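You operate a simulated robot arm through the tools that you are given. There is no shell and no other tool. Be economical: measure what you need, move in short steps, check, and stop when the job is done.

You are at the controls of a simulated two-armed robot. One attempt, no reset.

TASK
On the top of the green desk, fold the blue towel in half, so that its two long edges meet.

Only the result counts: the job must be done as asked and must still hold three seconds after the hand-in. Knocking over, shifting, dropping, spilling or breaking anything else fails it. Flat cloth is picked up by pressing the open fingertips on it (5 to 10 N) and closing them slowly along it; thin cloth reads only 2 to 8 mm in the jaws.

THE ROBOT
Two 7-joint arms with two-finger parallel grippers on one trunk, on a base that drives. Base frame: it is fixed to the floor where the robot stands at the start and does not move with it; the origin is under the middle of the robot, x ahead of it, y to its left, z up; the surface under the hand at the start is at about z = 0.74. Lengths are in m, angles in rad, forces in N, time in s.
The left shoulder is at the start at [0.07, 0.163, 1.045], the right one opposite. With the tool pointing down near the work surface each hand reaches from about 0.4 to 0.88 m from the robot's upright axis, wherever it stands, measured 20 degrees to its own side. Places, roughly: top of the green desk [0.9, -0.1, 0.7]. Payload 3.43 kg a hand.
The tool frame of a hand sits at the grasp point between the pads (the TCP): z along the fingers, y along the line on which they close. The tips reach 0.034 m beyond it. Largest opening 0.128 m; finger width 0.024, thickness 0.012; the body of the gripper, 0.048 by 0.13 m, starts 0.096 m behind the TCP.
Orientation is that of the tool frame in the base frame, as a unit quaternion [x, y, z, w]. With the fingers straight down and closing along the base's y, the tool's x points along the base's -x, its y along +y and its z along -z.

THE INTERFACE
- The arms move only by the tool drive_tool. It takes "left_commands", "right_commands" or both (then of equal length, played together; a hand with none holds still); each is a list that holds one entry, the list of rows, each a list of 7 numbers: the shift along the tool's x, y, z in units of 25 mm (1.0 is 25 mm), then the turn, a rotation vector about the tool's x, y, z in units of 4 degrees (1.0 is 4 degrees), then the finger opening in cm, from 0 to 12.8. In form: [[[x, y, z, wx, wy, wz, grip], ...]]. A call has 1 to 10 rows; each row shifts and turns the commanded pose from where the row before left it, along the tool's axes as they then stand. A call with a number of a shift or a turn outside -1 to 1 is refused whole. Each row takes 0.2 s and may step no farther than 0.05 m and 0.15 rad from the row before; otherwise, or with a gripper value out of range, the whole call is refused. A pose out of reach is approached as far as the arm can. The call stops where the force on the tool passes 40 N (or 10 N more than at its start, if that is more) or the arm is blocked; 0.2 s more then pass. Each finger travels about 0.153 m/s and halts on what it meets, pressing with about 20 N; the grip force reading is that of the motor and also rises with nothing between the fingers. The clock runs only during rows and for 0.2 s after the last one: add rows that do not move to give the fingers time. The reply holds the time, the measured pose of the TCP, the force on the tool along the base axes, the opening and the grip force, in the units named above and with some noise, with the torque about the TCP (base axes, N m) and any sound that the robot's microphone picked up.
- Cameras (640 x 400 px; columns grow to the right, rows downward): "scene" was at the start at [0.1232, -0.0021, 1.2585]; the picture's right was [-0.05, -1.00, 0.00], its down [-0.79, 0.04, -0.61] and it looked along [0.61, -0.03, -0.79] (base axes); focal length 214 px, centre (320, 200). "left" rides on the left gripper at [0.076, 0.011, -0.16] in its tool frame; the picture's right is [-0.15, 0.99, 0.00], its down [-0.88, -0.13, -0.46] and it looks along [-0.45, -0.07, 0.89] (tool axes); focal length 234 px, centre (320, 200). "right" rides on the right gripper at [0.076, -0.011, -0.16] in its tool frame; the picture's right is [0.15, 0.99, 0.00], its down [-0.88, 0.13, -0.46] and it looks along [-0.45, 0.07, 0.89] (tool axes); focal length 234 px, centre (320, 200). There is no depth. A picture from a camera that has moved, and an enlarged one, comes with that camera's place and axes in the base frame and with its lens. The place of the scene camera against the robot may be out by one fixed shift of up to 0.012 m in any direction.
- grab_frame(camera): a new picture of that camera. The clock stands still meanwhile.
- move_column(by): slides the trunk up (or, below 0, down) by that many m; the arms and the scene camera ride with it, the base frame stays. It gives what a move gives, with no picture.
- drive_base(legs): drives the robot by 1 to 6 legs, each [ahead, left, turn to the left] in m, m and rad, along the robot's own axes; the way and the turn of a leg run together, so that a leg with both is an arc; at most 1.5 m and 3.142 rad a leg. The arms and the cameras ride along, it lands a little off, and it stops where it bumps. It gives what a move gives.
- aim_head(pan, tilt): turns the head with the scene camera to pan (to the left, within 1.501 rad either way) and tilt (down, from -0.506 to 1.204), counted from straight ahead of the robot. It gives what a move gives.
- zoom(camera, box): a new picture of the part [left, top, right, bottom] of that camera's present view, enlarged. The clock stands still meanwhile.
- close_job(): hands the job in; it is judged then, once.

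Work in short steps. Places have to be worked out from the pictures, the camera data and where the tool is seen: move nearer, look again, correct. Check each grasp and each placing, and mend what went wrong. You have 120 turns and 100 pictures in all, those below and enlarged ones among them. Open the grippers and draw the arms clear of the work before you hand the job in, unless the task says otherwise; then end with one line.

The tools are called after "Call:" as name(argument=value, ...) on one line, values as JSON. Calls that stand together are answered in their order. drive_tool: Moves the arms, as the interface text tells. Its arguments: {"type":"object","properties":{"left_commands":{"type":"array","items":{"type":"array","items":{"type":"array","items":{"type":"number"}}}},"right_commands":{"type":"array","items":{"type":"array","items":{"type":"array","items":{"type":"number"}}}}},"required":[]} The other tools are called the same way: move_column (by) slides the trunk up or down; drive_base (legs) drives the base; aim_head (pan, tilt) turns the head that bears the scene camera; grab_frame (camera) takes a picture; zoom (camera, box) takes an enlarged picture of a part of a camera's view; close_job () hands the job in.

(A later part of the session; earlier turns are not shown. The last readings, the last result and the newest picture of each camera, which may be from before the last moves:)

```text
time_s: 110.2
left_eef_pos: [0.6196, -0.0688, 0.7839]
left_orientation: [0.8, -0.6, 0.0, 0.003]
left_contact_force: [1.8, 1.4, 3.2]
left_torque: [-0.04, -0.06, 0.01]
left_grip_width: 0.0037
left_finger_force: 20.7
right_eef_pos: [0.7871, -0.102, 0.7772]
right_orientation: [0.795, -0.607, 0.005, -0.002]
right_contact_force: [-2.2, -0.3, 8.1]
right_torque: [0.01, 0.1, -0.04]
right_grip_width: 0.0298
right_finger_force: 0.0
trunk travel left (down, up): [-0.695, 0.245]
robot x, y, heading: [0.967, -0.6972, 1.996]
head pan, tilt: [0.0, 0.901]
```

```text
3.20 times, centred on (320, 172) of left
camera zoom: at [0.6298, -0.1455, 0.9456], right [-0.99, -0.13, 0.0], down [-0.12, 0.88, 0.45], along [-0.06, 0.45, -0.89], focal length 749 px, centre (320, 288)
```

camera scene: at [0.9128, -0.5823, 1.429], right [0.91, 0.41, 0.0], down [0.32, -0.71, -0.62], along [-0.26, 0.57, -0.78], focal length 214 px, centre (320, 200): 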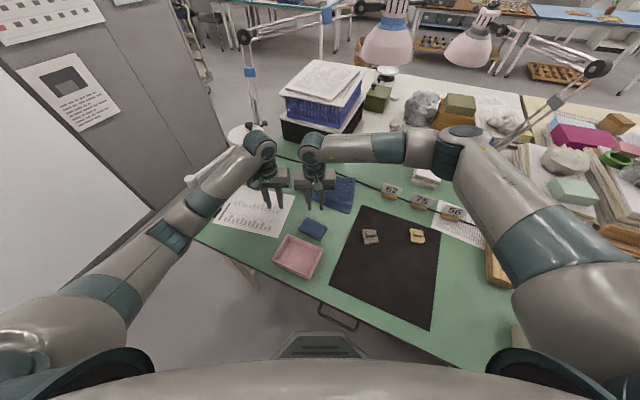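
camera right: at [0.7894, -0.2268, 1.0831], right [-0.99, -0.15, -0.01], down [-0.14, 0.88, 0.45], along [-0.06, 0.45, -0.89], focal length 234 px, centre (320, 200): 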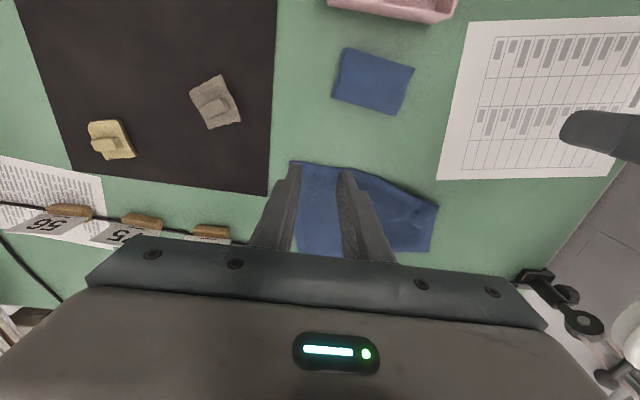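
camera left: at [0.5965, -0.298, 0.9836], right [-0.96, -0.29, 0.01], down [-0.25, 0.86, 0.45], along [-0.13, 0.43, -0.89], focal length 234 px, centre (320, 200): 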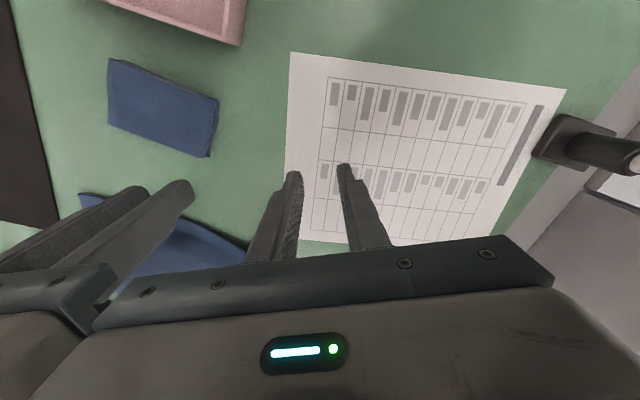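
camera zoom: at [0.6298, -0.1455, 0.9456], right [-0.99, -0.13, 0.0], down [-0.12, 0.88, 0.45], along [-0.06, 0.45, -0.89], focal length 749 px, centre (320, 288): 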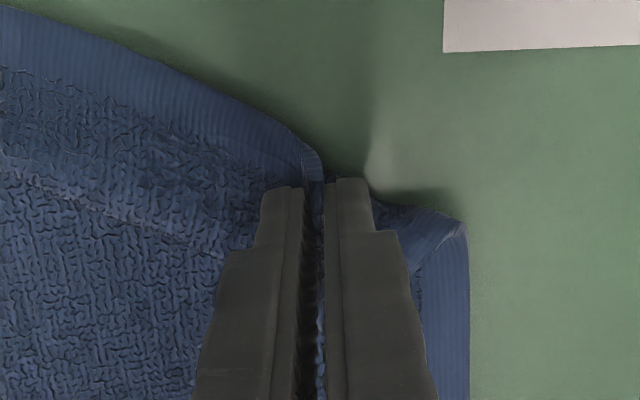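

The left has the hem (3.7 mm in the jaws). The right is pressed on the right end of the hem, so I'll close it there too. Then I can lift the whole towel free, let the pleat drop out, and lay it down again in a clear place.

Call:
drive_tool(right_commands=[[[0, 0, 0, 0, 0, 0, 2.7], [0, 0, 0, 0, 0, 0, 2.4], [0, 0, 0, 0, 0, 0, 2.1], [0, 0, 0, 0, 0, 0, 1.8], [0, 0, 0, 0, 0, 0, 1.5], [0, 0, 0, 0, 0, 0, 1.2], [0, 0, 0, 0, 0, 0, 0.8], [0, 0, 0, 0, 0, 0, 0.4], [0, 0, 0, 0, 0, 0, 0], [0, 0, 0, 0, 0, 0, 0]]])

Call:
drive_tool(left_commands=[[[0, 0, -0.5, 0, 0, 0, 0], [0, 0, -0.9, 0, 0, 0, 0], [0, 0, -0.9, 0, 0, 1, 0], [0, 0, -0.9, 0, 0, 1, 0], [0, 0, -0.9, 0, 0, 1, 0], [0, 0, -0.9, 0, 0, 1, 0], [0, 0, -0.9, 0, 0, 0, 0], [0, 0, -0.9, 0, 0, 0, 0], [0, 0, -0.9, 0, 0, 0, 0], [0, 0, -0.9, 0, 0, 0, 0]]], right_commands=[[[0, 0, -0.5, 0, 0, 0, 0], [0, 0, -0.9, 0, 0, 0, 0], [0, 0, -0.9, 0, 0, 0.95, 0], [0, 0, -0.9, 0, 0, 0.95, 0], [0, 0, -0.9, 0, 0, 0.95, 0], [0, 0, -0.9, 0, 0, 0.95, 0], [0, 0, -0.9, 0, 0, 0, 0], [0, 0, -0.9, 0, 0, 0, 0], [0, 0, -0.9, 0, 0, 0, 0], [0, 0, -0.9, 0, 0, 0, 0]]])

Call:
grab_frame(camera="scene")

Call:
grab_frame(camera="right")

```text
time_s: 112.4
left_eef_pos: [0.6191, -0.0709, 0.7855]
left_orientation: [0.799, -0.601, 0.0, 0.004]
left_contact_force: [5.6, -1.8, 2.7]
left_torque: [-0.05, -0.24, 0.06]
left_grip_width: 0.0038
left_finger_force: 20.1
right_eef_pos: [0.7861, -0.1007, 0.7773]
right_orientation: [0.794, -0.608, 0.004, -0.002]
right_contact_force: [-6.8, 0.5, 7.5]
right_torque: [0.08, 0.24, 0.03]
right_grip_width: 0.0055
right_finger_force: 19.9
trunk travel left (down, up): [-0.695, 0.245]
robot x, y, heading: [0.9683, -0.6974, 1.996]
head pan, tilt: [0.0, 0.901]
```

```text
time_s: 114.6
left_eef_pos: [0.6195, -0.0683, 1.0003]
left_orientation: [0.708, -0.706, 0.002, 0.004]
left_contact_force: [6.9, -0.3, 0.3]
left_torque: [-0.01, -0.19, 0.06]
left_grip_width: 0.0037
left_finger_force: 20.0
right_eef_pos: [0.7845, -0.0999, 0.9928]
right_orientation: [-0.706, 0.708, -0.005, 0.003]
right_contact_force: [-6.4, 0.2, -0.2]
right_torque: [0.06, 0.27, 0.09]
right_grip_width: 0.0052
right_finger_force: 19.7
trunk travel left (down, up): [-0.695, 0.245]
robot x, y, heading: [0.965, -0.6992, 1.999]
head pan, tilt: [0.0, 0.901]
```

```text
22 pictures are left
camera scene: at [0.9131, -0.5831, 1.429], right [0.91, 0.41, 0.0], down [0.32, -0.71, -0.62], along [-0.26, 0.57, -0.78], focal length 214 px, centre (320, 200)
```

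scene: 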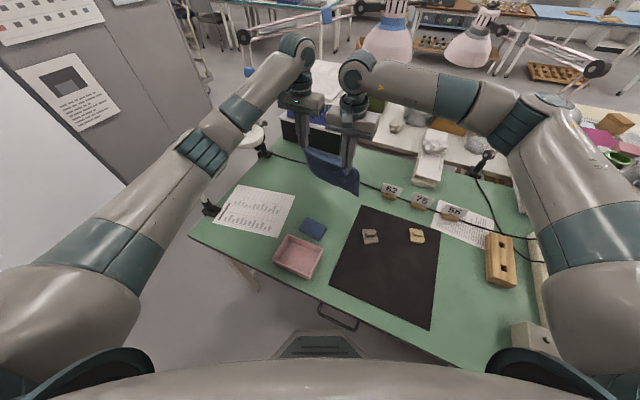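

```text
21 pictures are left
camera right: at [0.7953, -0.1749, 1.1533], right [-0.99, -0.14, -0.01], down [-0.13, 0.88, 0.45], along [-0.06, 0.45, -0.89], focal length 234 px, centre (320, 200)
```

right: 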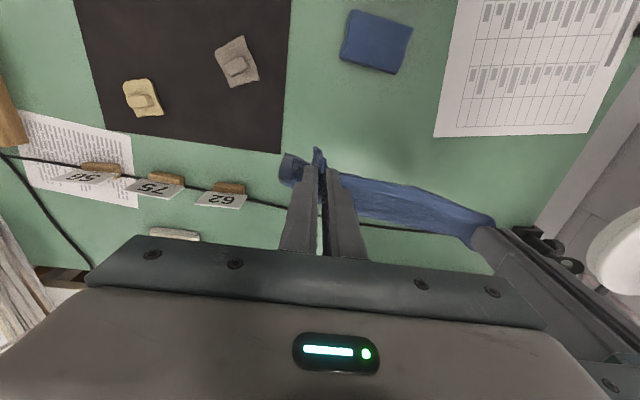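

The whole towel hangs free from its hem, and nothing else moved. I'll bring the hands level at y ≈ 0.0, centred at x ≈ 0.71, so the far hem comes down clear of the cable.

Call:
drive_tool(left_commands=[[[-0.544, -0.06, 0, 0, 0, 0, 0], [-0.544, -0.06, 0, 0, 0, 0, 0], [-0.544, -0.06, 0, 0, 0, 0, 0], [-0.544, -0.06, 0, 0, 0, 0, 0], [-0.544, -0.06, 0, 0, 0, 0, 0], [0, 0, 0, 0, 0, 0, 0], [0, 0, 0, 0, 0, 0, 0]]], right_commands=[[[-0.8, -0.07, -0.06, 0, 0, 0, 0], [-0.8, -0.07, -0.06, 0, 0, 0, 0], [-0.8, -0.07, -0.06, 0, 0, 0, 0], [-0.8, -0.07, -0.06, 0, 0, 0, 0], [-0.8, -0.07, -0.06, 0, 0, 0, 0], [0, 0, 0, 0, 0, 0, 0], [0, 0, 0, 0, 0, 0, 0]]])

Call:
zoom(camera="scene", box=[260, 70, 420, 220])

```text
time_s: 116.2
left_eef_pos: [0.6287, 0.0012, 0.9979]
left_orientation: [0.707, -0.707, 0.002, 0.004]
left_contact_force: [9.2, 1.2, -0.7]
left_torque: [0.01, -0.32, 0.11]
left_grip_width: 0.0042
left_finger_force: 20.4
right_eef_pos: [0.795, 0.0016, 0.9965]
right_orientation: [-0.706, 0.708, -0.005, 0.003]
right_contact_force: [-10.2, -0.5, 0.8]
right_torque: [-0.02, 0.32, 0.12]
right_grip_width: 0.0052
right_finger_force: 20.1
trunk travel left (down, up): [-0.695, 0.245]
robot x, y, heading: [0.9676, -0.6958, 1.992]
head pan, tilt: [0.0, 0.901]
```

```text
2.67 times, centred on (340, 145) of scene
camera zoom: at [0.9132, -0.5821, 1.429], right [0.91, 0.41, 0.0], down [0.32, -0.71, -0.62], along [-0.26, 0.57, -0.78], focal length 572 px, centre (267, 347)
```

zoom: 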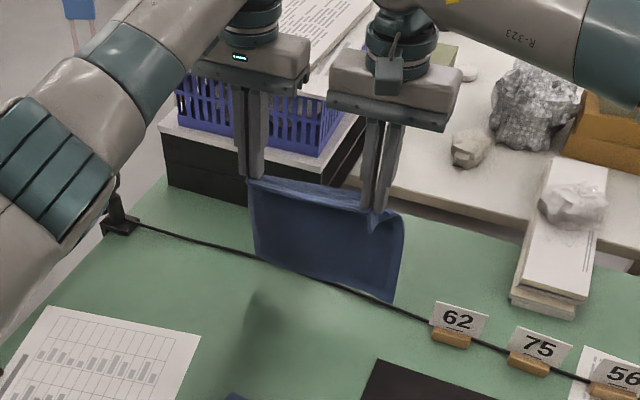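

It hangs flat like a curtain. I'll lower it so the far hem touches, drawing the hands back as it comes down, so the lower half lies out away from me.

Call:
drive_tool(left_commands=[[[0.3, -0.08, 0.45, 0, 0, 0, 0], [0.3, 0, 0.45, 0, 0, 0, 0], [0.45, 0, 0.475, 0, 0, 0, 0], [0.45, 0, 0.475, 0, 0, 0, 0], [0.45, 0, 0.475, 0, 0, 0, 0], [0.45, 0, 0.475, 0, 0, 0, 0], [0.45, 0, 0.475, 0, 0, 0, 0], [0.45, 0, 0.475, 0, 0, 0, 0], [0.45, 0, 0.475, 0, 0, 0, 0], [0.45, 0, 0.475, 0, 0, 0, 0]]], right_commands=[[[0.3, 0.08, 0.45, 0, 0, 0, 0], [0.3, 0, 0.45, 0, 0, 0, 0], [0.45, 0, 0.475, 0, 0, 0, 0], [0.45, 0, 0.475, 0, 0, 0, 0], [0.45, 0, 0.475, 0, 0, 0, 0], [0.45, 0, 0.475, 0, 0, 0, 0], [0.45, 0, 0.475, 0, 0, 0, 0], [0.45, 0, 0.475, 0, 0, 0, 0], [0.45, 0, 0.475, 0, 0, 0, 0], [0.45, 0, 0.475, 0, 0, 0, 0]]])

Call:
zoom(camera="scene", box=[250, 120, 410, 220])

Call:
grab_frame(camera="left")

```text
time_s: 118.4
left_eef_pos: [0.6302, -0.1054, 0.8806]
left_orientation: [0.708, -0.706, 0.001, 0.004]
left_contact_force: [4.5, 0.0, 0.8]
left_torque: [-0.01, -0.16, 0.05]
left_grip_width: 0.0039
left_finger_force: 19.6
right_eef_pos: [0.7933, -0.1048, 0.8818]
right_orientation: [-0.706, 0.708, -0.004, 0.003]
right_contact_force: [-4.6, 0.1, 0.3]
right_torque: [-0.03, 0.17, 0.07]
right_grip_width: 0.0048
right_finger_force: 19.7
trunk travel left (down, up): [-0.695, 0.245]
robot x, y, heading: [0.967, -0.7002, 2.003]
head pan, tilt: [0.0, 0.901]
```

```text
4.00 times, centred on (330, 170) of scene
camera zoom: at [0.9127, -0.5824, 1.4291], right [0.91, 0.41, 0.0], down [0.32, -0.71, -0.62], along [-0.26, 0.57, -0.78], focal length 858 px, centre (280, 320)
```

zoom: 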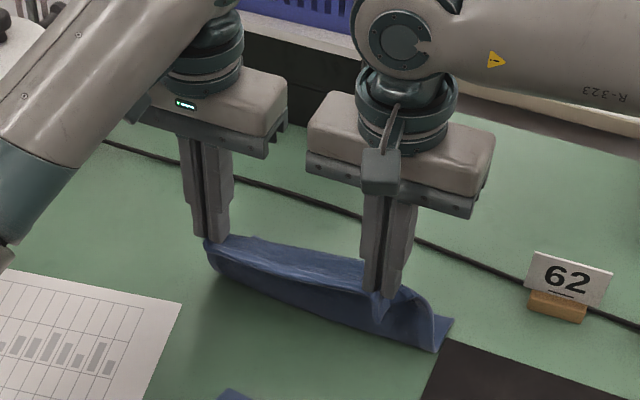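

```text
18 pictures are left
camera left: at [0.6186, -0.1812, 1.0425], right [-0.99, 0.14, 0.0], down [0.13, 0.88, 0.45], along [0.06, 0.45, -0.89], focal length 234 px, centre (320, 200)
```

left: 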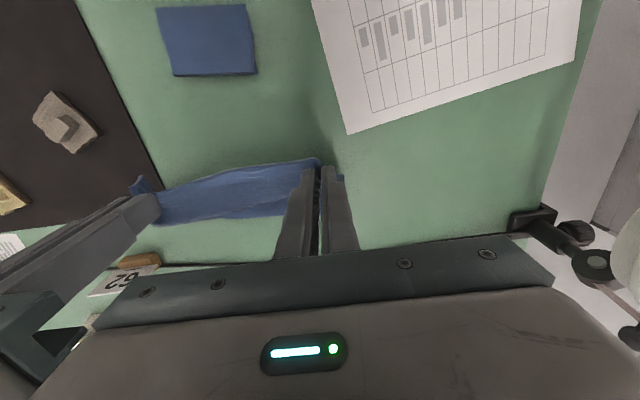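

I need a closer look at how the lower half lies before folding over.

Call:
zoom(camera="left", box=[120, 140, 320, 265])

```text
3.20 times, centred on (220, 202) of left
camera zoom: at [0.6186, -0.1812, 1.0425], right [-0.99, 0.14, 0.0], down [0.13, 0.88, 0.45], along [0.06, 0.45, -0.89], focal length 749 px, centre (640, 192)
```

zoom: 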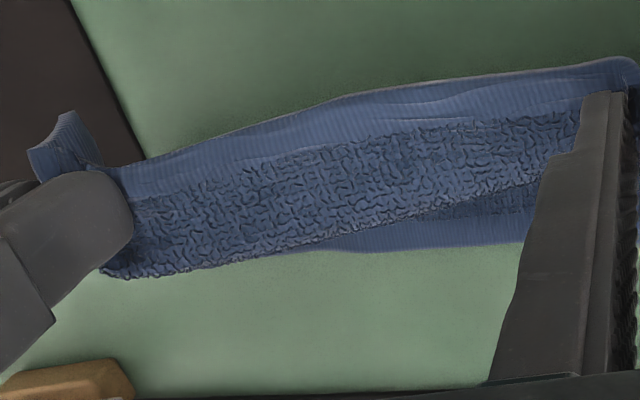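

The far hem is down at y ≈ -0.015, and there's still slack in an S-curve. I'll draw the hands back and down a bit to lay out the lower half, then swing the hem forward in an arc above the lower half.

Call:
drive_tool(left_commands=[[[0.45, -0.13, 0.25, 0, 0, 0, 0], [0.45, -0.13, 0.3, 0, 0, 0, 0], [0.4, -0.14, 0.3, 0, 0, 0, 0], [-0.6, 0, -0.6, 0, 0, 0, 0], [-0.7, 0, -0.1, 0, 0, 0, 0], [-0.8, 0, 0.15, 0, 0, 0, 0], [-0.75, 0, 0.4, 0, 0, 0, 0], [-0.65, 0, 0.6, 0, 0, 0, 0]]], right_commands=[[[0.45, -0.13, 0.25, 0, 0, 0, 0], [0.45, -0.13, 0.3, 0, 0, 0, 0], [0.4, -0.14, 0.3, 0, 0, 0, 0], [-0.6, 0, -0.6, 0, 0, 0, 0], [-0.7, 0, -0.1, 0, 0, 0, 0], [-0.8, 0, 0.15, 0, 0, 0, 0], [-0.75, 0, 0.4, 0, 0, 0, 0], [-0.65, 0, 0.6, 0, 0, 0, 0]]])

Call:
zoom(camera="scene", box=[250, 130, 410, 230])

Call:
zoom(camera="left", box=[120, 120, 360, 265])

```text
time_s: 120.2
left_eef_pos: [0.6403, -0.0478, 0.8479]
left_orientation: [0.708, -0.706, 0.002, 0.004]
left_contact_force: [4.7, 1.5, -0.5]
left_torque: [0.01, -0.12, 0.08]
left_grip_width: 0.004
left_finger_force: 20.2
right_eef_pos: [0.8036, -0.0482, 0.8491]
right_orientation: [-0.706, 0.708, -0.005, 0.003]
right_contact_force: [-4.2, -0.2, 0.0]
right_torque: [-0.04, 0.11, 0.09]
right_grip_width: 0.0048
right_finger_force: 19.8
trunk travel left (down, up): [-0.695, 0.245]
robot x, y, heading: [0.9677, -0.698, 1.999]
head pan, tilt: [0.0, 0.901]
```

```text
4.00 times, centred on (330, 180) of scene
camera zoom: at [0.9132, -0.581, 1.4289], right [0.91, 0.41, 0.0], down [0.32, -0.71, -0.62], along [-0.26, 0.56, -0.78], focal length 858 px, centre (280, 280)
```

zoom: 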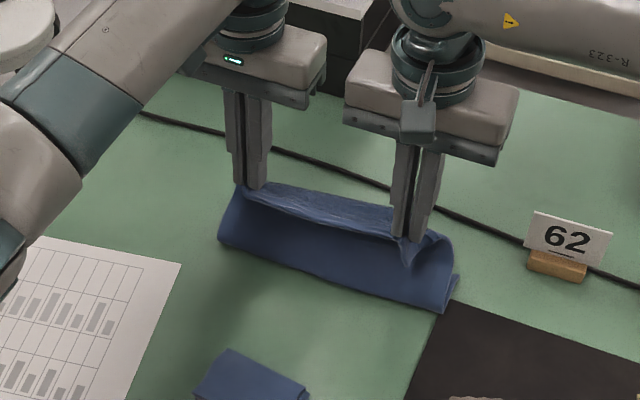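

```text
2.67 times, centred on (240, 192) of left
camera zoom: at [0.6291, -0.1224, 1.0096], right [-0.99, 0.14, 0.0], down [0.13, 0.88, 0.45], along [0.06, 0.44, -0.89], focal length 624 px, centre (533, 220)
```

zoom: 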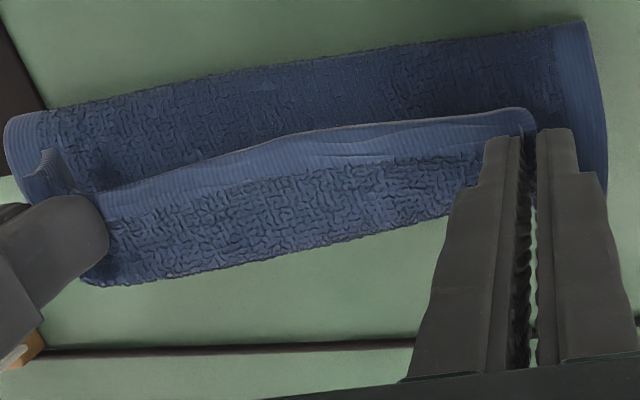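

The fold is clean but off-centre: the fold line is at y ≈ -0.078 and the far hem at about -0.015, so the top is too long. I'll take the hem back low to lay out more of the lower half, and look before swinging over again.

Call:
drive_tool(left_commands=[[[0.64, 0, -0.3, 0, 0, 0, 0], [0.64, 0, -0.2, 0, 0, 0, 0], [0.64, 0, 0, 0, 0, 0, 0], [0.64, 0, 0.2, 0, 0, 0, 0], [0.64, 0, 0.3, 0, 0, 0, 0], [0.64, 0, 0.5, 0, 0, 0, 0], [0.64, 0, 0.5, 0, 0, 0, 0], [0.64, 0, 0.56, 0, 0, 0, 0], [0, 0, 0, 0, 0, 0, 0]]], right_commands=[[[0.64, 0, -0.3, 0, 0, 0, 0], [0.64, 0, -0.2, 0, 0, 0, 0], [0.64, 0, 0, 0, 0, 0, 0], [0.64, 0, 0.2, 0, 0, 0, 0], [0.64, 0, 0.3, 0, 0, 0, 0], [0.64, 0, 0.5, 0, 0, 0, 0], [0.64, 0, 0.5, 0, 0, 0, 0], [0.64, 0, 0.56, 0, 0, 0, 0], [0, 0, 0, 0, 0, 0, 0]]])

Call:
grab_frame(camera="left")

Call:
zoom(camera="scene", box=[250, 130, 410, 250])

```text
time_s: 122.2
left_eef_pos: [0.6406, -0.1776, 0.8113]
left_orientation: [0.708, -0.706, 0.002, 0.004]
left_contact_force: [4.3, 1.4, 0.1]
left_torque: [-0.01, -0.13, 0.08]
left_grip_width: 0.0041
left_finger_force: 20.6
right_eef_pos: [0.8041, -0.1773, 0.8097]
right_orientation: [-0.707, 0.707, -0.005, 0.002]
right_contact_force: [-5.0, -0.8, 0.0]
right_torque: [0.0, 0.21, 0.1]
right_grip_width: 0.0047
right_finger_force: 20.2
trunk travel left (down, up): [-0.695, 0.245]
robot x, y, heading: [0.9659, -0.6961, 1.997]
head pan, tilt: [0.0, 0.901]
```

```text
14 pictures are left
camera left: at [0.6295, -0.2525, 0.972], right [-0.99, 0.14, 0.0], down [0.13, 0.88, 0.45], along [0.06, 0.44, -0.89], focal length 234 px, centre (320, 200)
```

left: 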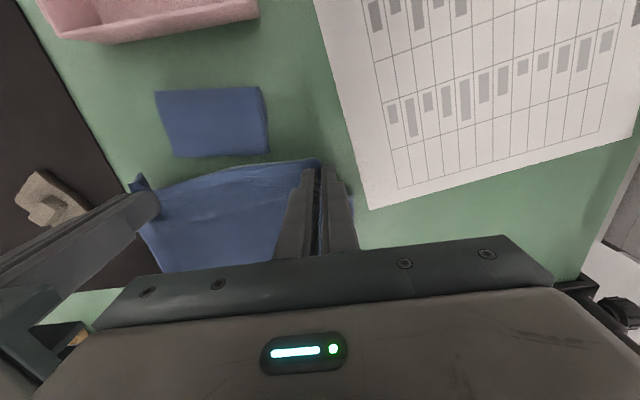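

```text
3.33 times, centred on (330, 190) of scene
camera zoom: at [0.9133, -0.5819, 1.429], right [0.91, 0.41, 0.0], down [0.32, -0.71, -0.62], along [-0.26, 0.57, -0.78], focal length 715 px, centre (287, 233)
```

zoom: 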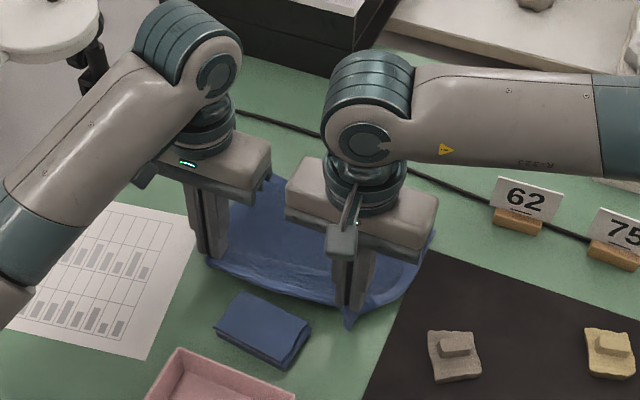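

The far hem is at y ≈ -0.012, with the lower half laid out to about -0.19. Now I'll swing the hem forward around the middle line at y ≈ -0.115.

Call:
drive_tool(left_commands=[[[-0.5, 0, -1, 0, 0, 0, 0], [-0.7, 0, -0.9, 0, 0, 0, 0], [-1, 0, -0.45, 0, 0, 0, 0], [-1, 0, 0, 0, 0, 0, 0], [-0.9, 0, 0.35, 0, 0, 0, 0], [-0.7, 0, 0.6, 0, 0, 0, 0], [-0.6, 0, 0.7, 0, 0, 0, 0], [-0.24, 0, 0.3, 0, 0, 0, 0]]], right_commands=[[[-0.5, 0, -1, 0, 0, 0, 0], [-0.7, 0, -0.9, 0, 0, 0, 0], [-1, 0, -0.45, 0, 0, 0, 0], [-1, 0, 0, 0, 0, 0, 0], [-0.9, 0, 0.35, 0, 0, 0, 0], [-0.7, 0, 0.6, 0, 0, 0, 0], [-0.6, 0, 0.7, 0, 0, 0, 0], [-0.24, 0, 0.3, 0, 0, 0, 0]]])

Call:
zoom(camera="left", box=[120, 100, 400, 265])

```text
time_s: 124.0
left_eef_pos: [0.6379, -0.037, 0.8178]
left_orientation: [0.708, -0.706, 0.001, 0.004]
left_contact_force: [5.2, 0.8, 0.1]
left_torque: [0.05, -0.21, 0.13]
left_grip_width: 0.0039
left_finger_force: 20.2
right_eef_pos: [0.8022, -0.0353, 0.822]
right_orientation: [-0.707, 0.707, -0.005, 0.002]
right_contact_force: [-4.1, -0.8, -1.2]
right_torque: [-0.02, 0.17, 0.12]
right_grip_width: 0.005
right_finger_force: 19.5
trunk travel left (down, up): [-0.695, 0.245]
robot x, y, heading: [0.9676, -0.6995, 1.996]
head pan, tilt: [0.0, 0.901]
```

```text
2.29 times, centred on (260, 182) of left
camera zoom: at [0.6274, -0.1126, 0.9806], right [-0.99, 0.14, 0.0], down [0.13, 0.88, 0.45], along [0.06, 0.44, -0.89], focal length 535 px, centre (457, 240)
```

zoom: 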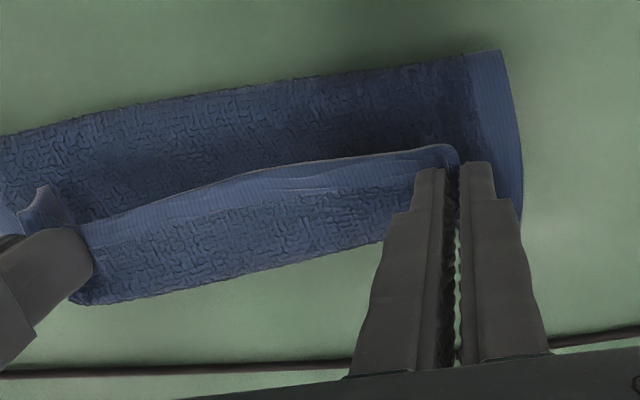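

The cloth at the pinch points away from me, so it keeps making a forward U-turn at the hem. A pick with the fingers tilted forward, turned upright during the fold, avoids that. I'll lay the hem back flat and release it.

Call:
drive_tool(left_commands=[[[0.24, 0, -0.3, 0, 0, 0, 0], [0.6, 0, -0.7, 0, 0, 0, 0], [0.7, 0, -0.6, 0, 0, 0, 0], [0.9, 0, -0.35, 0, 0, 0, 0], [1, 0, 0, 0, 0, 0, 0], [1, 0, 0.45, 0, 0, 0, 0], [0.7, 0, 0.9, 0, 0, 0, 0], [0.5, 0, 0.9, 0, 0, 0, 0], [0, 0, 0.9, 0, 0, 0, 0], [0, 0, 0, 0, 0, 0, 0]]], right_commands=[[[0.24, 0, -0.3, 0, 0, 0, 0], [0.6, 0, -0.7, 0, 0, 0, 0], [0.7, 0, -0.6, 0, 0, 0, 0], [0.9, 0, -0.35, 0, 0, 0, 0], [1, 0, 0, 0, 0, 0, 0], [1, 0, 0.45, 0, 0, 0, 0], [0.7, 0, 0.9, 0, 0, 0, 0], [0.5, 0, 1, 0, 0, 0, 0], [0, 0, 0.95, 0, 0, 0, 0], [0, 0, 0, 0, 0, 0, 0]]])

Call:
drive_tool(left_commands=[[[0, 0, 0, 0, 0, 0, 0.8], [0, 0, 0, 0, 0, 0, 1.6], [0, 0, 0, 0, 0, 0, 2.4], [0, 0, 0, 0, 0, 0, 3], [0, 0, -0.8, 0, 0, 0, 3], [0, 0, -0.8, 0, 0, 0, 3], [0, 0, -0.8, 0, 0, 0, 3], [0, 0, -0.8, 0, 0, 0, 3]]], right_commands=[[[0, 0, 0, 0, 0, 0, 0.8], [0, 0, 0, 0, 0, 0, 1.6], [0, 0, 0, 0, 0, 0, 2.4], [0, 0, 0, 0, 0, 0, 3], [0, 0, -0.8, 0, 0, 0, 3], [0, 0, -0.8, 0, 0, 0, 3], [0, 0, -0.8, 0, 0, 0, 3], [0, 0, -0.8, 0, 0, 0, 3]]])

Call:
zoom(camera="left", box=[80, 80, 400, 280])

```text
time_s: 126.2
left_eef_pos: [0.6391, -0.1799, 0.7903]
left_orientation: [0.708, -0.707, 0.001, 0.003]
left_contact_force: [3.4, -0.1, 0.0]
left_torque: [0.02, -0.14, 0.07]
left_grip_width: 0.0039
left_finger_force: 19.9
right_eef_pos: [0.8024, -0.1772, 0.7887]
right_orientation: [-0.706, 0.708, -0.005, 0.002]
right_contact_force: [-4.4, -0.7, 0.1]
right_torque: [0.02, 0.15, 0.08]
right_grip_width: 0.0049
right_finger_force: 19.4
trunk travel left (down, up): [-0.695, 0.245]
robot x, y, heading: [0.9682, -0.6956, 1.999]
head pan, tilt: [0.0, 0.901]
```

```text
time_s: 128.0
left_eef_pos: [0.6393, -0.1781, 0.8697]
left_orientation: [0.709, -0.705, 0.002, 0.005]
left_contact_force: [0.2, -0.4, 1.1]
left_torque: [0.04, -0.03, 0.0]
left_grip_width: 0.0302
left_finger_force: 0.1
right_eef_pos: [0.802, -0.1785, 0.8669]
right_orientation: [-0.706, 0.708, -0.005, 0.004]
right_contact_force: [0.3, -0.2, 0.0]
right_torque: [0.01, -0.02, 0.02]
right_grip_width: 0.0299
right_finger_force: 0.0
trunk travel left (down, up): [-0.695, 0.245]
robot x, y, heading: [0.9666, -0.6997, 1.995]
head pan, tilt: [0.0, 0.901]
```

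```text
2.00 times, centred on (240, 180) of left
camera zoom: at [0.6276, -0.2526, 1.032], right [-0.99, 0.14, 0.0], down [0.13, 0.88, 0.45], along [0.06, 0.44, -0.89], focal length 468 px, centre (480, 240)
```

zoom: 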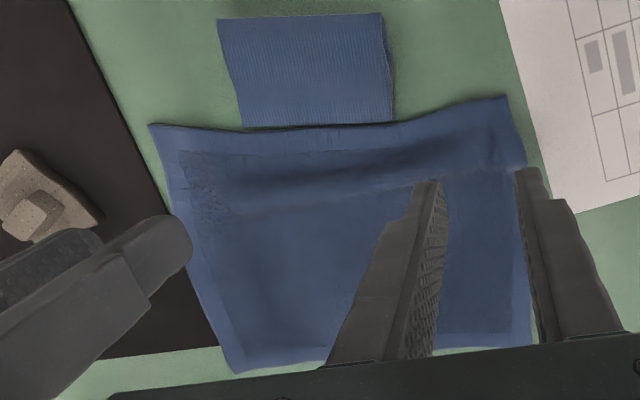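

The towel lies flat again, near hem at y ≈ -0.205 and far hem at about -0.02, just touching beside the sponge. I'll tilt the fingers 40° forward and move to the hem near both corners, keeping the right hand clear of the sponge (x 0.69–0.78).

Call:
drive_tool(left_commands=[[[0, -0.023, 0, 0, -1, 0, 2.4], [0, -0.023, 0, 0, -1, 0, 2.4], [0, -0.023, 0, 0, -1, 0, 2.4], [0, -0.023, 0, 0, -1, 0, 2.4], [0, -0.023, 0, 0, -1, 0, 2.4], [0, -0.023, 0, 0, -1, 0, 2.4], [0, -0.023, 0, 0, -1, 0, 2.4], [0, -0.023, 0, 0, -1, 0, 2.4], [0, -0.023, 0, 0, -1, 0, 2.4], [0, -0.023, 0, 0, -1, 0, 2.4]]], right_commands=[[[0, -0.04, 0, 0, -1, 0, 2.2], [0, -0.04, 0, 0, -1, 0, 2.2], [0, -0.04, 0, 0, -1, 0, 2.2], [0, -0.04, 0, 0, -1, 0, 2.2], [0, -0.04, 0, 0, -1, 0, 2.2], [0, -0.04, 0, 0, -1, 0, 2.2], [0, -0.04, 0, 0, -1, 0, 2.2], [0, -0.04, 0, 0, -1, 0, 2.2], [0, -0.04, 0, 0, -1, 0, 2.2], [0, -0.04, 0, 0, -1, 0, 2.2]]])

Call:
drive_tool(left_commands=[[[0.775, 0, 0.395, 0, 0, 0, 2.4], [0.775, 0, 0.395, 0, 0, 0, 2.4], [0.775, 0, 0.395, 0, 0, 0, 2.4], [0.775, 0, 0.395, 0, 0, 0, 2.4], [0, 0, 0, 0, 0, 0, 2.4]]], right_commands=[[[0.82, 0, 0.3175, 0, 0, 0, 2.2], [0.82, 0, 0.3175, 0, 0, 0, 2.2], [0.82, 0, 0.3175, 0, 0, 0, 2.2], [0.82, 0, 0.3175, 0, 0, 0, 2.2], [0, 0, 0, 0, 0, 0, 2.2]]])

Call:
grab_frame(camera="left")

Call:
grab_frame(camera="right")

```text
time_s: 130.2
left_eef_pos: [0.6451, -0.1768, 0.8713]
left_orientation: [0.665, -0.665, -0.241, -0.239]
left_contact_force: [0.1, 1.3, -0.3]
left_torque: [-0.01, 0.01, -0.03]
left_grip_width: 0.024
left_finger_force: 0.0
right_eef_pos: [0.8128, -0.1776, 0.8668]
right_orientation: [0.665, -0.664, -0.238, -0.245]
right_contact_force: [0.0, -0.2, 0.1]
right_torque: [0.01, 0.01, 0.02]
right_grip_width: 0.0222
right_finger_force: 0.0
trunk travel left (down, up): [-0.695, 0.245]
robot x, y, heading: [0.9676, -0.6972, 1.998]
head pan, tilt: [0.0, 0.901]
```

```text
time_s: 131.4
left_eef_pos: [0.6467, -0.2103, 0.7891]
left_orientation: [0.666, -0.665, -0.242, -0.237]
left_contact_force: [-0.3, 0.6, -0.6]
left_torque: [-0.01, -0.01, 0.0]
left_grip_width: 0.024
left_finger_force: 0.1
right_eef_pos: [0.812, -0.22, 0.7919]
right_orientation: [0.665, -0.664, -0.237, -0.245]
right_contact_force: [0.8, -0.2, -0.1]
right_torque: [-0.01, 0.02, 0.01]
right_grip_width: 0.022
right_finger_force: 0.1
trunk travel left (down, up): [-0.695, 0.245]
robot x, y, heading: [0.9664, -0.6982, 1.992]
head pan, tilt: [0.0, 0.901]
```

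```text
10 pictures are left
camera left: at [0.6351, -0.3718, 0.8662], right [-0.99, 0.11, 0.1], down [0.13, 0.39, 0.91], along [0.06, 0.91, -0.4], focal length 234 px, centre (320, 200)
```

left: 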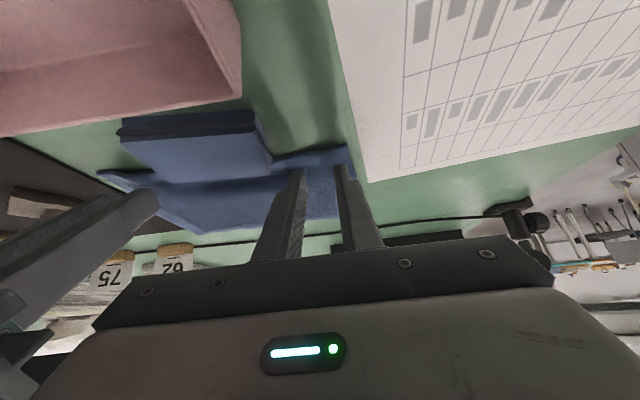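

```text
9 pictures are left
camera right: at [0.8239, -0.3809, 0.8661], right [-0.99, -0.11, -0.1], down [-0.14, 0.38, 0.91], along [-0.06, 0.92, -0.4], focal length 234 px, centre (320, 200)
```

right: 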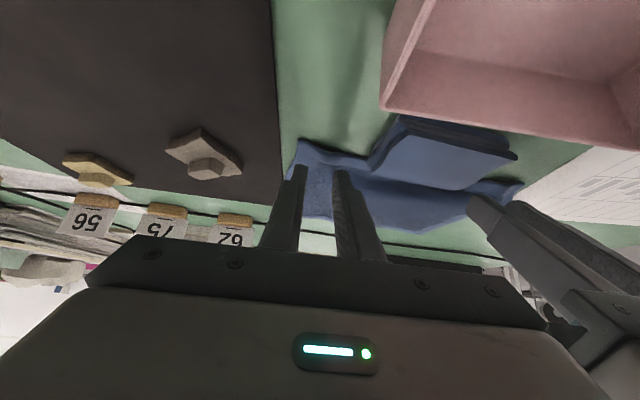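

The tips are just inside the hem on both sides. I'll lower straight down in small steps to feel for contact.

Call:
drive_tool(left_commands=[[[0.11, 0, 0.23, 0, 0, 0, 2.4], [0.11, 0, 0.22, 0, 0, 0, 2.4], [0, 0, 0, 0, 0, 0, 2.4]]], right_commands=[[[0.18, 0, 0.215, 0, 0, 0, 2.2], [0.18, 0, 0.215, 0, 0, 0, 2.2], [0, 0, 0, 0, 0, 0, 2.2]]])

Call:
drive_tool(left_commands=[[[0.05, 0, 0.06, 0, 0, 0, 2.4], [0, 0, 0, 0, 0, 0, 2.4]]], right_commands=[[[0.05, 0, 0.06, 0, 0, 0, 2.2], [0, 0, 0, 0, 0, 0, 2.2]]])

```text
time_s: 132.2
left_eef_pos: [0.6457, -0.209, 0.7786]
left_orientation: [-0.665, 0.665, 0.24, 0.239]
left_contact_force: [-0.8, -0.2, 0.9]
left_torque: [0.04, 0.0, -0.02]
left_grip_width: 0.024
left_finger_force: 0.1
right_eef_pos: [0.8127, -0.2181, 0.7776]
right_orientation: [0.666, -0.664, -0.237, -0.245]
right_contact_force: [0.9, -0.3, 3.6]
right_torque: [0.05, 0.01, 0.01]
right_grip_width: 0.0219
right_finger_force: 0.0
trunk travel left (down, up): [-0.695, 0.245]
robot x, y, heading: [0.9651, -0.7004, 1.999]
head pan, tilt: [0.0, 0.901]
```

```text
time_s: 132.8
left_eef_pos: [0.646, -0.2101, 0.777]
left_orientation: [0.666, -0.664, -0.242, -0.238]
left_contact_force: [0.5, 0.4, 1.1]
left_torque: [0.02, 0.01, -0.03]
left_grip_width: 0.0241
left_finger_force: 0.1
right_eef_pos: [0.8125, -0.2203, 0.7749]
right_orientation: [0.665, -0.664, -0.239, -0.245]
right_contact_force: [-1.2, 0.4, 14.6]
right_torque: [0.19, 0.04, 0.0]
right_grip_width: 0.0219
right_finger_force: 0.1
trunk travel left (down, up): [-0.695, 0.245]
robot x, y, heading: [0.9649, -0.699, 1.993]
head pan, tilt: [0.0, 0.901]
```

Right is at 14.6 N, so I'll ease it by about 1 mm. Left is only just touching, so I'll go down another 2 mm there.

Call:
drive_tool(left_commands=[[[0.05, 0, 0.06, 0, 0, 0, 2.4], [0, 0, 0, 0, 0, 0, 2.4]]], right_commands=[[[-0.03, 0, -0.035, 0, 0, 0, 2.2], [0, 0, 0, 0, 0, 0, 2.2]]])

```text
time_s: 133.4
left_eef_pos: [0.6444, -0.2087, 0.7758]
left_orientation: [0.666, -0.664, -0.242, -0.239]
left_contact_force: [1.0, -2.1, 10.8]
left_torque: [0.07, -0.01, 0.0]
left_grip_width: 0.0244
left_finger_force: 0.0
right_eef_pos: [0.8142, -0.2195, 0.7764]
right_orientation: [0.665, -0.664, -0.237, -0.245]
right_contact_force: [-0.5, 0.3, 7.0]
right_torque: [0.11, 0.08, 0.02]
right_grip_width: 0.022
right_finger_force: 0.6
trunk travel left (down, up): [-0.695, 0.245]
robot x, y, heading: [0.9598, -0.6995, 1.998]
head pan, tilt: [0.0, 0.901]
```

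Both are pressing properly now. I'll close slowly, hold, and lift a little to check the grip.

Call:
drive_tool(left_commands=[[[-0.01, 0, -0.015, 0, 0, 0, 2.1], [0, 0, 0, 0, 0, 0, 1.8], [0, 0, 0, 0, 0, 0, 1.5], [0, 0, 0, 0, 0, 0, 1.2], [0, 0, 0, 0, 0, 0, 0.9], [0, 0, 0, 0, 0, 0, 0.6], [0, 0, 0, 0, 0, 0, 0.3], [0, 0, 0, 0, 0, 0, 0], [0, 0, 0, 0, 0, 0, 0], [0, 0, 0, 0, 0, 0, 0]]], right_commands=[[[0, 0, 0, 0, 0, 0, 2.0], [0, 0, 0, 0, 0, 0, 1.7], [0, 0, 0, 0, 0, 0, 1.4], [0, 0, 0, 0, 0, 0, 1.1], [0, 0, 0, 0, 0, 0, 0.8], [0, 0, 0, 0, 0, 0, 0.5], [0, 0, 0, 0, 0, 0, 0.2], [0, 0, 0, 0, 0, 0, 0], [0, 0, 0, 0, 0, 0, 0], [0, 0, 0, 0, 0, 0, 0]]])

Call:
drive_tool(left_commands=[[[-0.32, 0, -0.38, 0, 0, 0, 0], [-0.45, 0, -0.54, 0, 0, 0, 0], [-0.45, 0, -0.54, 0, 0, 0, 0], [0, 0, 0, 0, 0, 0, 0]]], right_commands=[[[-0.32, 0, -0.38, 0, 0, 0, 0], [-0.45, 0, -0.54, 0, 0, 0, 0], [-0.45, 0, -0.54, 0, 0, 0, 0], [0, 0, 0, 0, 0, 0, 0]]])

Call:
zoom(camera="scene", box=[250, 130, 410, 250])

```text
time_s: 135.6
left_eef_pos: [0.646, -0.2089, 0.7768]
left_orientation: [0.665, -0.665, -0.242, -0.239]
left_contact_force: [0.1, 0.8, 14.6]
left_torque: [0.2, -0.05, -0.04]
left_grip_width: 0.0034
left_finger_force: 19.8
right_eef_pos: [0.8148, -0.2198, 0.7771]
right_orientation: [0.665, -0.664, -0.238, -0.244]
right_contact_force: [-0.8, -0.5, 4.2]
right_torque: [0.06, -0.02, -0.01]
right_grip_width: 0.0
right_finger_force: 19.7
trunk travel left (down, up): [-0.695, 0.245]
robot x, y, heading: [0.9671, -0.7028, 1.994]
head pan, tilt: [0.0, 0.901]
```

```text
time_s: 136.6
left_eef_pos: [0.6471, -0.2097, 0.8219]
left_orientation: [0.666, -0.665, -0.241, -0.238]
left_contact_force: [-0.6, 0.5, -0.2]
left_torque: [0.01, -0.01, 0.02]
left_grip_width: 0.0037
left_finger_force: 20.3
right_eef_pos: [0.8129, -0.2191, 0.8235]
right_orientation: [0.665, -0.664, -0.237, -0.244]
right_contact_force: [-0.1, -0.1, 0.2]
right_torque: [0.02, 0.0, -0.01]
right_grip_width: 0.0002
right_finger_force: 19.4
trunk travel left (down, up): [-0.695, 0.245]
robot x, y, heading: [0.9671, -0.6992, 1.996]
head pan, tilt: [0.0, 0.901]
```

```text
3.33 times, centred on (330, 190) of scene
camera zoom: at [0.913, -0.5824, 1.429], right [0.91, 0.41, 0.0], down [0.32, -0.71, -0.62], along [-0.26, 0.57, -0.78], focal length 715 px, centre (287, 233)
```

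zoom: 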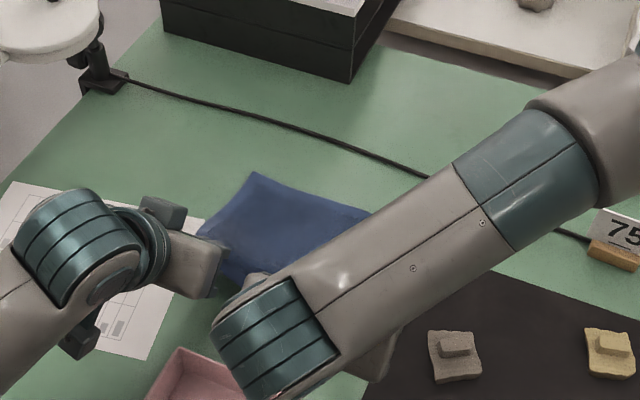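

The left has the hem, but the right closed on nothing. I'll lower the left back, then retry the right with a wider opening and a firmer press.

Call:
drive_tool(left_commands=[[[0.4, 0, 0.48, 0, 0, 0, 0], [0.4, 0, 0.48, 0, 0, 0, 0], [0.22, 0, 0.26, 0, 0, 0, 0], [0, 0, 0, 0, 0, 0, 0], [0, 0, 0, 0, 0, 0, 0]]], right_commands=[[[0, 0, 0, 0, 0, 0, 2.8], [0.37, 0, 0.5, 0, 0, 0, 2.8], [0.37, 0, 0.5, 0, 0, 0, 2.8], [0.37, 0, 0.5, 0, 0, 0, 2.8], [0, 0, 0, 0, 0, 0, 2.8]]])

Call:
zoom(camera="right", box=[240, 110, 400, 230])

```text
time_s: 137.8
left_eef_pos: [0.6451, -0.209, 0.7822]
left_orientation: [0.666, -0.665, -0.241, -0.238]
left_contact_force: [-0.1, 0.5, -0.1]
left_torque: [0.01, -0.01, 0.01]
left_grip_width: 0.0033
left_finger_force: 20.0
right_eef_pos: [0.812, -0.2187, 0.7757]
right_orientation: [0.665, -0.664, -0.238, -0.245]
right_contact_force: [0.5, 0.4, 7.5]
right_torque: [0.1, 0.01, 0.04]
right_grip_width: 0.0279
right_finger_force: 0.1
trunk travel left (down, up): [-0.695, 0.245]
robot x, y, heading: [0.9663, -0.7028, 1.998]
head pan, tilt: [0.0, 0.901]
```

```text
3.33 times, centred on (320, 170) of right
camera zoom: at [0.8231, -0.379, 0.8508], right [-0.99, -0.11, -0.1], down [-0.14, 0.38, 0.91], along [-0.06, 0.92, -0.39], focal length 781 px, centre (320, 300)
```

zoom: 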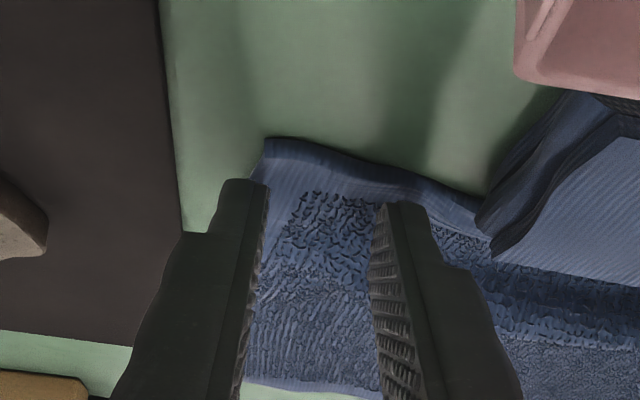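

The right's outer finger is half off the towel's side edge. I'll lift slightly, shift 7 mm left (still clear of the sponge), press and close slowly.

Call:
drive_tool(right_commands=[[[-0.1, 0, -0.12, 0, 0, 0, 2.8], [0, 0.3, 0, 0, 0, 0, 2.8], [0.11, 0, 0.13, 0, 0, 0, 2.8], [0, 0, 0, 0, 0, 0, 2.8]]])

Call:
drive_tool(right_commands=[[[0.02, 0, 0.02, 0, 0, 0, 2.5], [0, 0, 0, 0, 0, 0, 2.2], [0, 0, 0, 0, 0, 0, 1.9], [0, 0, 0, 0, 0, 0, 1.6], [0, 0, 0, 0, 0, 0, 1.3], [0, 0, 0, 0, 0, 0, 1.0], [0, 0, 0, 0, 0, 0, 0.7], [0, 0, 0, 0, 0, 0, 0.3], [0, 0, 0, 0, 0, 0, 0], [0, 0, 0, 0, 0, 0, 0]]])

```text
time_s: 138.8
left_eef_pos: [0.6448, -0.2106, 0.7824]
left_orientation: [-0.665, 0.666, 0.24, 0.238]
left_contact_force: [-0.1, 0.7, 0.3]
left_torque: [0.02, -0.02, 0.0]
left_grip_width: 0.0032
left_finger_force: 20.1
right_eef_pos: [0.8064, -0.2183, 0.7767]
right_orientation: [0.665, -0.664, -0.238, -0.245]
right_contact_force: [-0.4, -0.9, 9.1]
right_torque: [0.08, 0.11, 0.03]
right_grip_width: 0.028
right_finger_force: 0.3
trunk travel left (down, up): [-0.695, 0.245]
robot x, y, heading: [0.9666, -0.6978, 2.0]
head pan, tilt: [0.0, 0.901]
```

```text
time_s: 141.0
left_eef_pos: [0.6457, -0.2106, 0.783]
left_orientation: [0.666, -0.665, -0.241, -0.239]
left_contact_force: [-0.5, 0.2, -0.3]
left_torque: [0.01, 0.02, 0.01]
left_grip_width: 0.0037
left_finger_force: 19.9
right_eef_pos: [0.8063, -0.2181, 0.7745]
right_orientation: [0.665, -0.664, -0.237, -0.246]
right_contact_force: [-0.9, 0.8, 17.0]
right_torque: [0.26, 0.13, 0.0]
right_grip_width: 0.0042
right_finger_force: 20.2
trunk travel left (down, up): [-0.695, 0.245]
robot x, y, heading: [0.9677, -0.696, 1.998]
head pan, tilt: [0.0, 0.901]
```

Both hands have the hem (3.7 and 4.2 mm). Now I'll fold over in an arc, turning the fingers from 40° forward to upright and slightly past.

Call:
drive_tool(left_commands=[[[-0.67, 0, -0.58, 0, 1, 0, 0], [-0.82, 0, -0.45, 0, 1, 0, 0], [-0.9, 0, -0.31, 0, 1, 0, 0], [-0.95, 0, -0.14, 0, 1, 0, 0], [-0.96, 0, 0.02, 0, 1, 0, 0], [-0.92, 0, 0.19, 0, 1, 0, 0]]], right_commands=[[[-0.67, 0, -0.58, 0, 1, 0, 0], [-0.82, 0, -0.45, 0, 1, 0, 0], [-0.9, 0, -0.31, 0, 1, 0, 0], [-0.95, 0, -0.14, 0, 1, 0, 0], [-0.96, 0, 0.02, 0, 1, 0, 0], [-0.92, 0, 0.19, 0, 1, 0, 0]]])

Call:
drive_tool(left_commands=[[[-0.87, 0, 0.34, 0, 1, 0, 0], [-0.59, 0, 0.31, 0, 1, 0, 0], [-0.54, 0, 0.36, 0, 1, 0, 0], [-0.51, 0, 0.4, 0, 1, 0, 0], [-0.46, 0, 0.45, 0, 1, 0, 0], [-0.32, 0, 0.34, 0, 1, 0, 0]]], right_commands=[[[-0.87, 0, 0.34, 0, 1, 0, 0], [-0.59, 0, 0.31, 0, 1, 0, 0], [-0.54, 0, 0.36, 0, 1, 0, 0], [-0.51, 0, 0.4, 0, 1, 0, 0], [-0.46, 0, 0.45, 0, 1, 0, 0], [-0.32, 0, 0.34, 0, 1, 0, 0]]])

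Call:
zoom(camera="left", box=[100, 80, 400, 280])

```text
time_s: 142.4
left_eef_pos: [0.6454, -0.1125, 0.8702]
left_orientation: [0.701, -0.7, -0.096, -0.094]
left_contact_force: [0.0, -0.2, -0.9]
left_torque: [-0.03, 0.07, 0.02]
left_grip_width: 0.0033
left_finger_force: 19.7
right_eef_pos: [0.8044, -0.1238, 0.8621]
right_orientation: [0.701, -0.7, -0.093, -0.1]
right_contact_force: [-0.2, 0.1, -0.4]
right_torque: [0.0, 0.0, -0.04]
right_grip_width: 0.0033
right_finger_force: 20.5
trunk travel left (down, up): [-0.695, 0.245]
robot x, y, heading: [0.9662, -0.7008, 1.992]
head pan, tilt: [0.0, 0.901]
```

```text
time_s: 143.8
left_eef_pos: [0.6446, -0.0293, 0.8267]
left_orientation: [0.706, -0.704, 0.051, 0.055]
left_contact_force: [-0.5, 0.9, 0.0]
left_torque: [-0.02, -0.01, -0.03]
left_grip_width: 0.003
left_finger_force: 20.4
right_eef_pos: [0.806, -0.0377, 0.8203]
right_orientation: [-0.705, 0.706, -0.055, -0.048]
right_contact_force: [0.5, -0.3, -0.3]
right_torque: [-0.03, 0.03, 0.0]
right_grip_width: 0.0039
right_finger_force: 20.1
trunk travel left (down, up): [-0.695, 0.245]
robot x, y, heading: [0.9665, -0.6985, 1.989]
head pan, tilt: [0.0, 0.901]
```

```text
2.00 times, centred on (250, 180) of left
camera zoom: at [0.6344, -0.0816, 0.9974], right [-0.99, 0.14, -0.02], down [0.13, 0.94, 0.32], along [0.06, 0.31, -0.95], focal length 468 px, centre (460, 240)
```

zoom: 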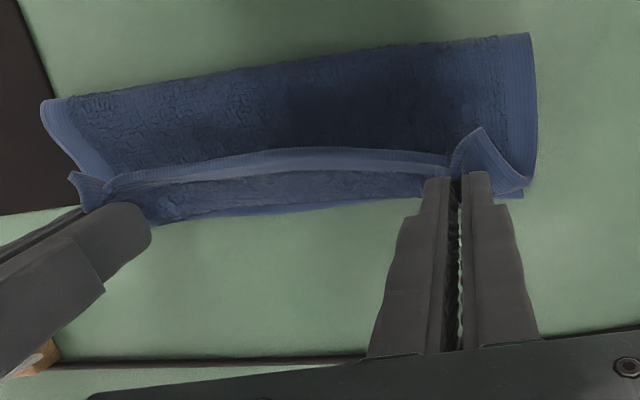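

Much better: the hem stands upright with only a small turn, but the fold is still about 2 cm too far forward. I'll pull the hem back and up until the cloth is taut over the right fold line (y ≈ -0.128), then swing forward again on a proper radius.

Call:
drive_tool(left_commands=[[[0.85, 0, -0.3, 0, 0, 0, 0], [0.85, 0, -0.35, 0, 0, 0, 0], [0.85, 0, -0.35, 0, 0, 0, 0], [0.85, 0, -0.3, 0, 0, 0, 0], [0.95, 0, -0.2, 0, 0, 0, 0], [0, 0, 0, 0, 0, 0, 0], [-0.78, 0, -0.23, 0, 0, 0, 0], [-0.9, 0, 0.11, 0, 0, 0, 0], [-0.87, 0, 0.44, 0, 0, 0, 0], [-0.73, 0, 0.62, 0, 0, 0, 0]]], right_commands=[[[0.85, 0, -0.3, 0, 0, 0, 0], [0.85, 0, -0.35, 0, 0, 0, 0], [0.85, 0, -0.35, 0, 0, 0, 0], [0.85, 0, -0.3, 0, 0, 0, 0], [0.95, 0, -0.2, 0, 0, 0, 0], [0, 0, 0, 0, 0, 0, 0], [-0.78, 0, -0.23, 0, 0, 0, 0], [-0.9, 0, 0.11, 0, 0, 0, 0], [-0.87, 0, 0.44, 0, 0, 0, 0], [-0.73, 0, 0.62, 0, 0, 0, 0]]])

Call:
zoom(camera="left", box=[100, 80, 400, 280])

```text
time_s: 146.0
left_eef_pos: [0.645, -0.053, 0.8439]
left_orientation: [0.706, -0.704, 0.051, 0.053]
left_contact_force: [-0.1, 0.0, -0.2]
left_torque: [0.02, 0.03, 0.05]
left_grip_width: 0.0033
left_finger_force: 20.1
right_eef_pos: [0.8041, -0.0624, 0.8379]
right_orientation: [-0.704, 0.706, -0.054, -0.047]
right_contact_force: [-0.1, 0.0, -0.2]
right_torque: [-0.03, 0.03, 0.04]
right_grip_width: 0.0035
right_finger_force: 20.0
trunk travel left (down, up): [-0.695, 0.245]
robot x, y, heading: [0.9636, -0.6986, 1.998]
head pan, tilt: [0.0, 0.901]
```

```text
2.00 times, centred on (250, 180) of left
camera zoom: at [0.6336, -0.1057, 1.0147], right [-0.99, 0.14, -0.02], down [0.13, 0.94, 0.32], along [0.06, 0.32, -0.95], focal length 468 px, centre (460, 240)
```

zoom: 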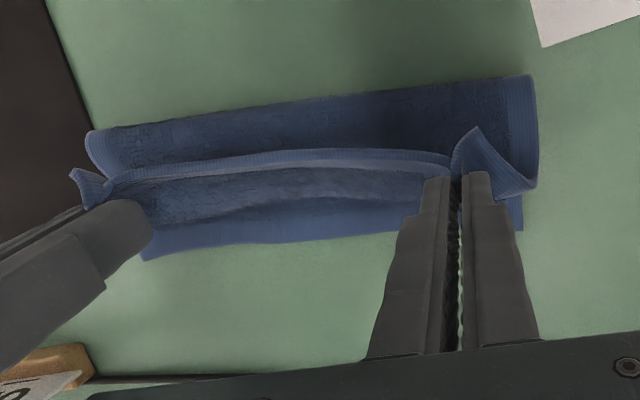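

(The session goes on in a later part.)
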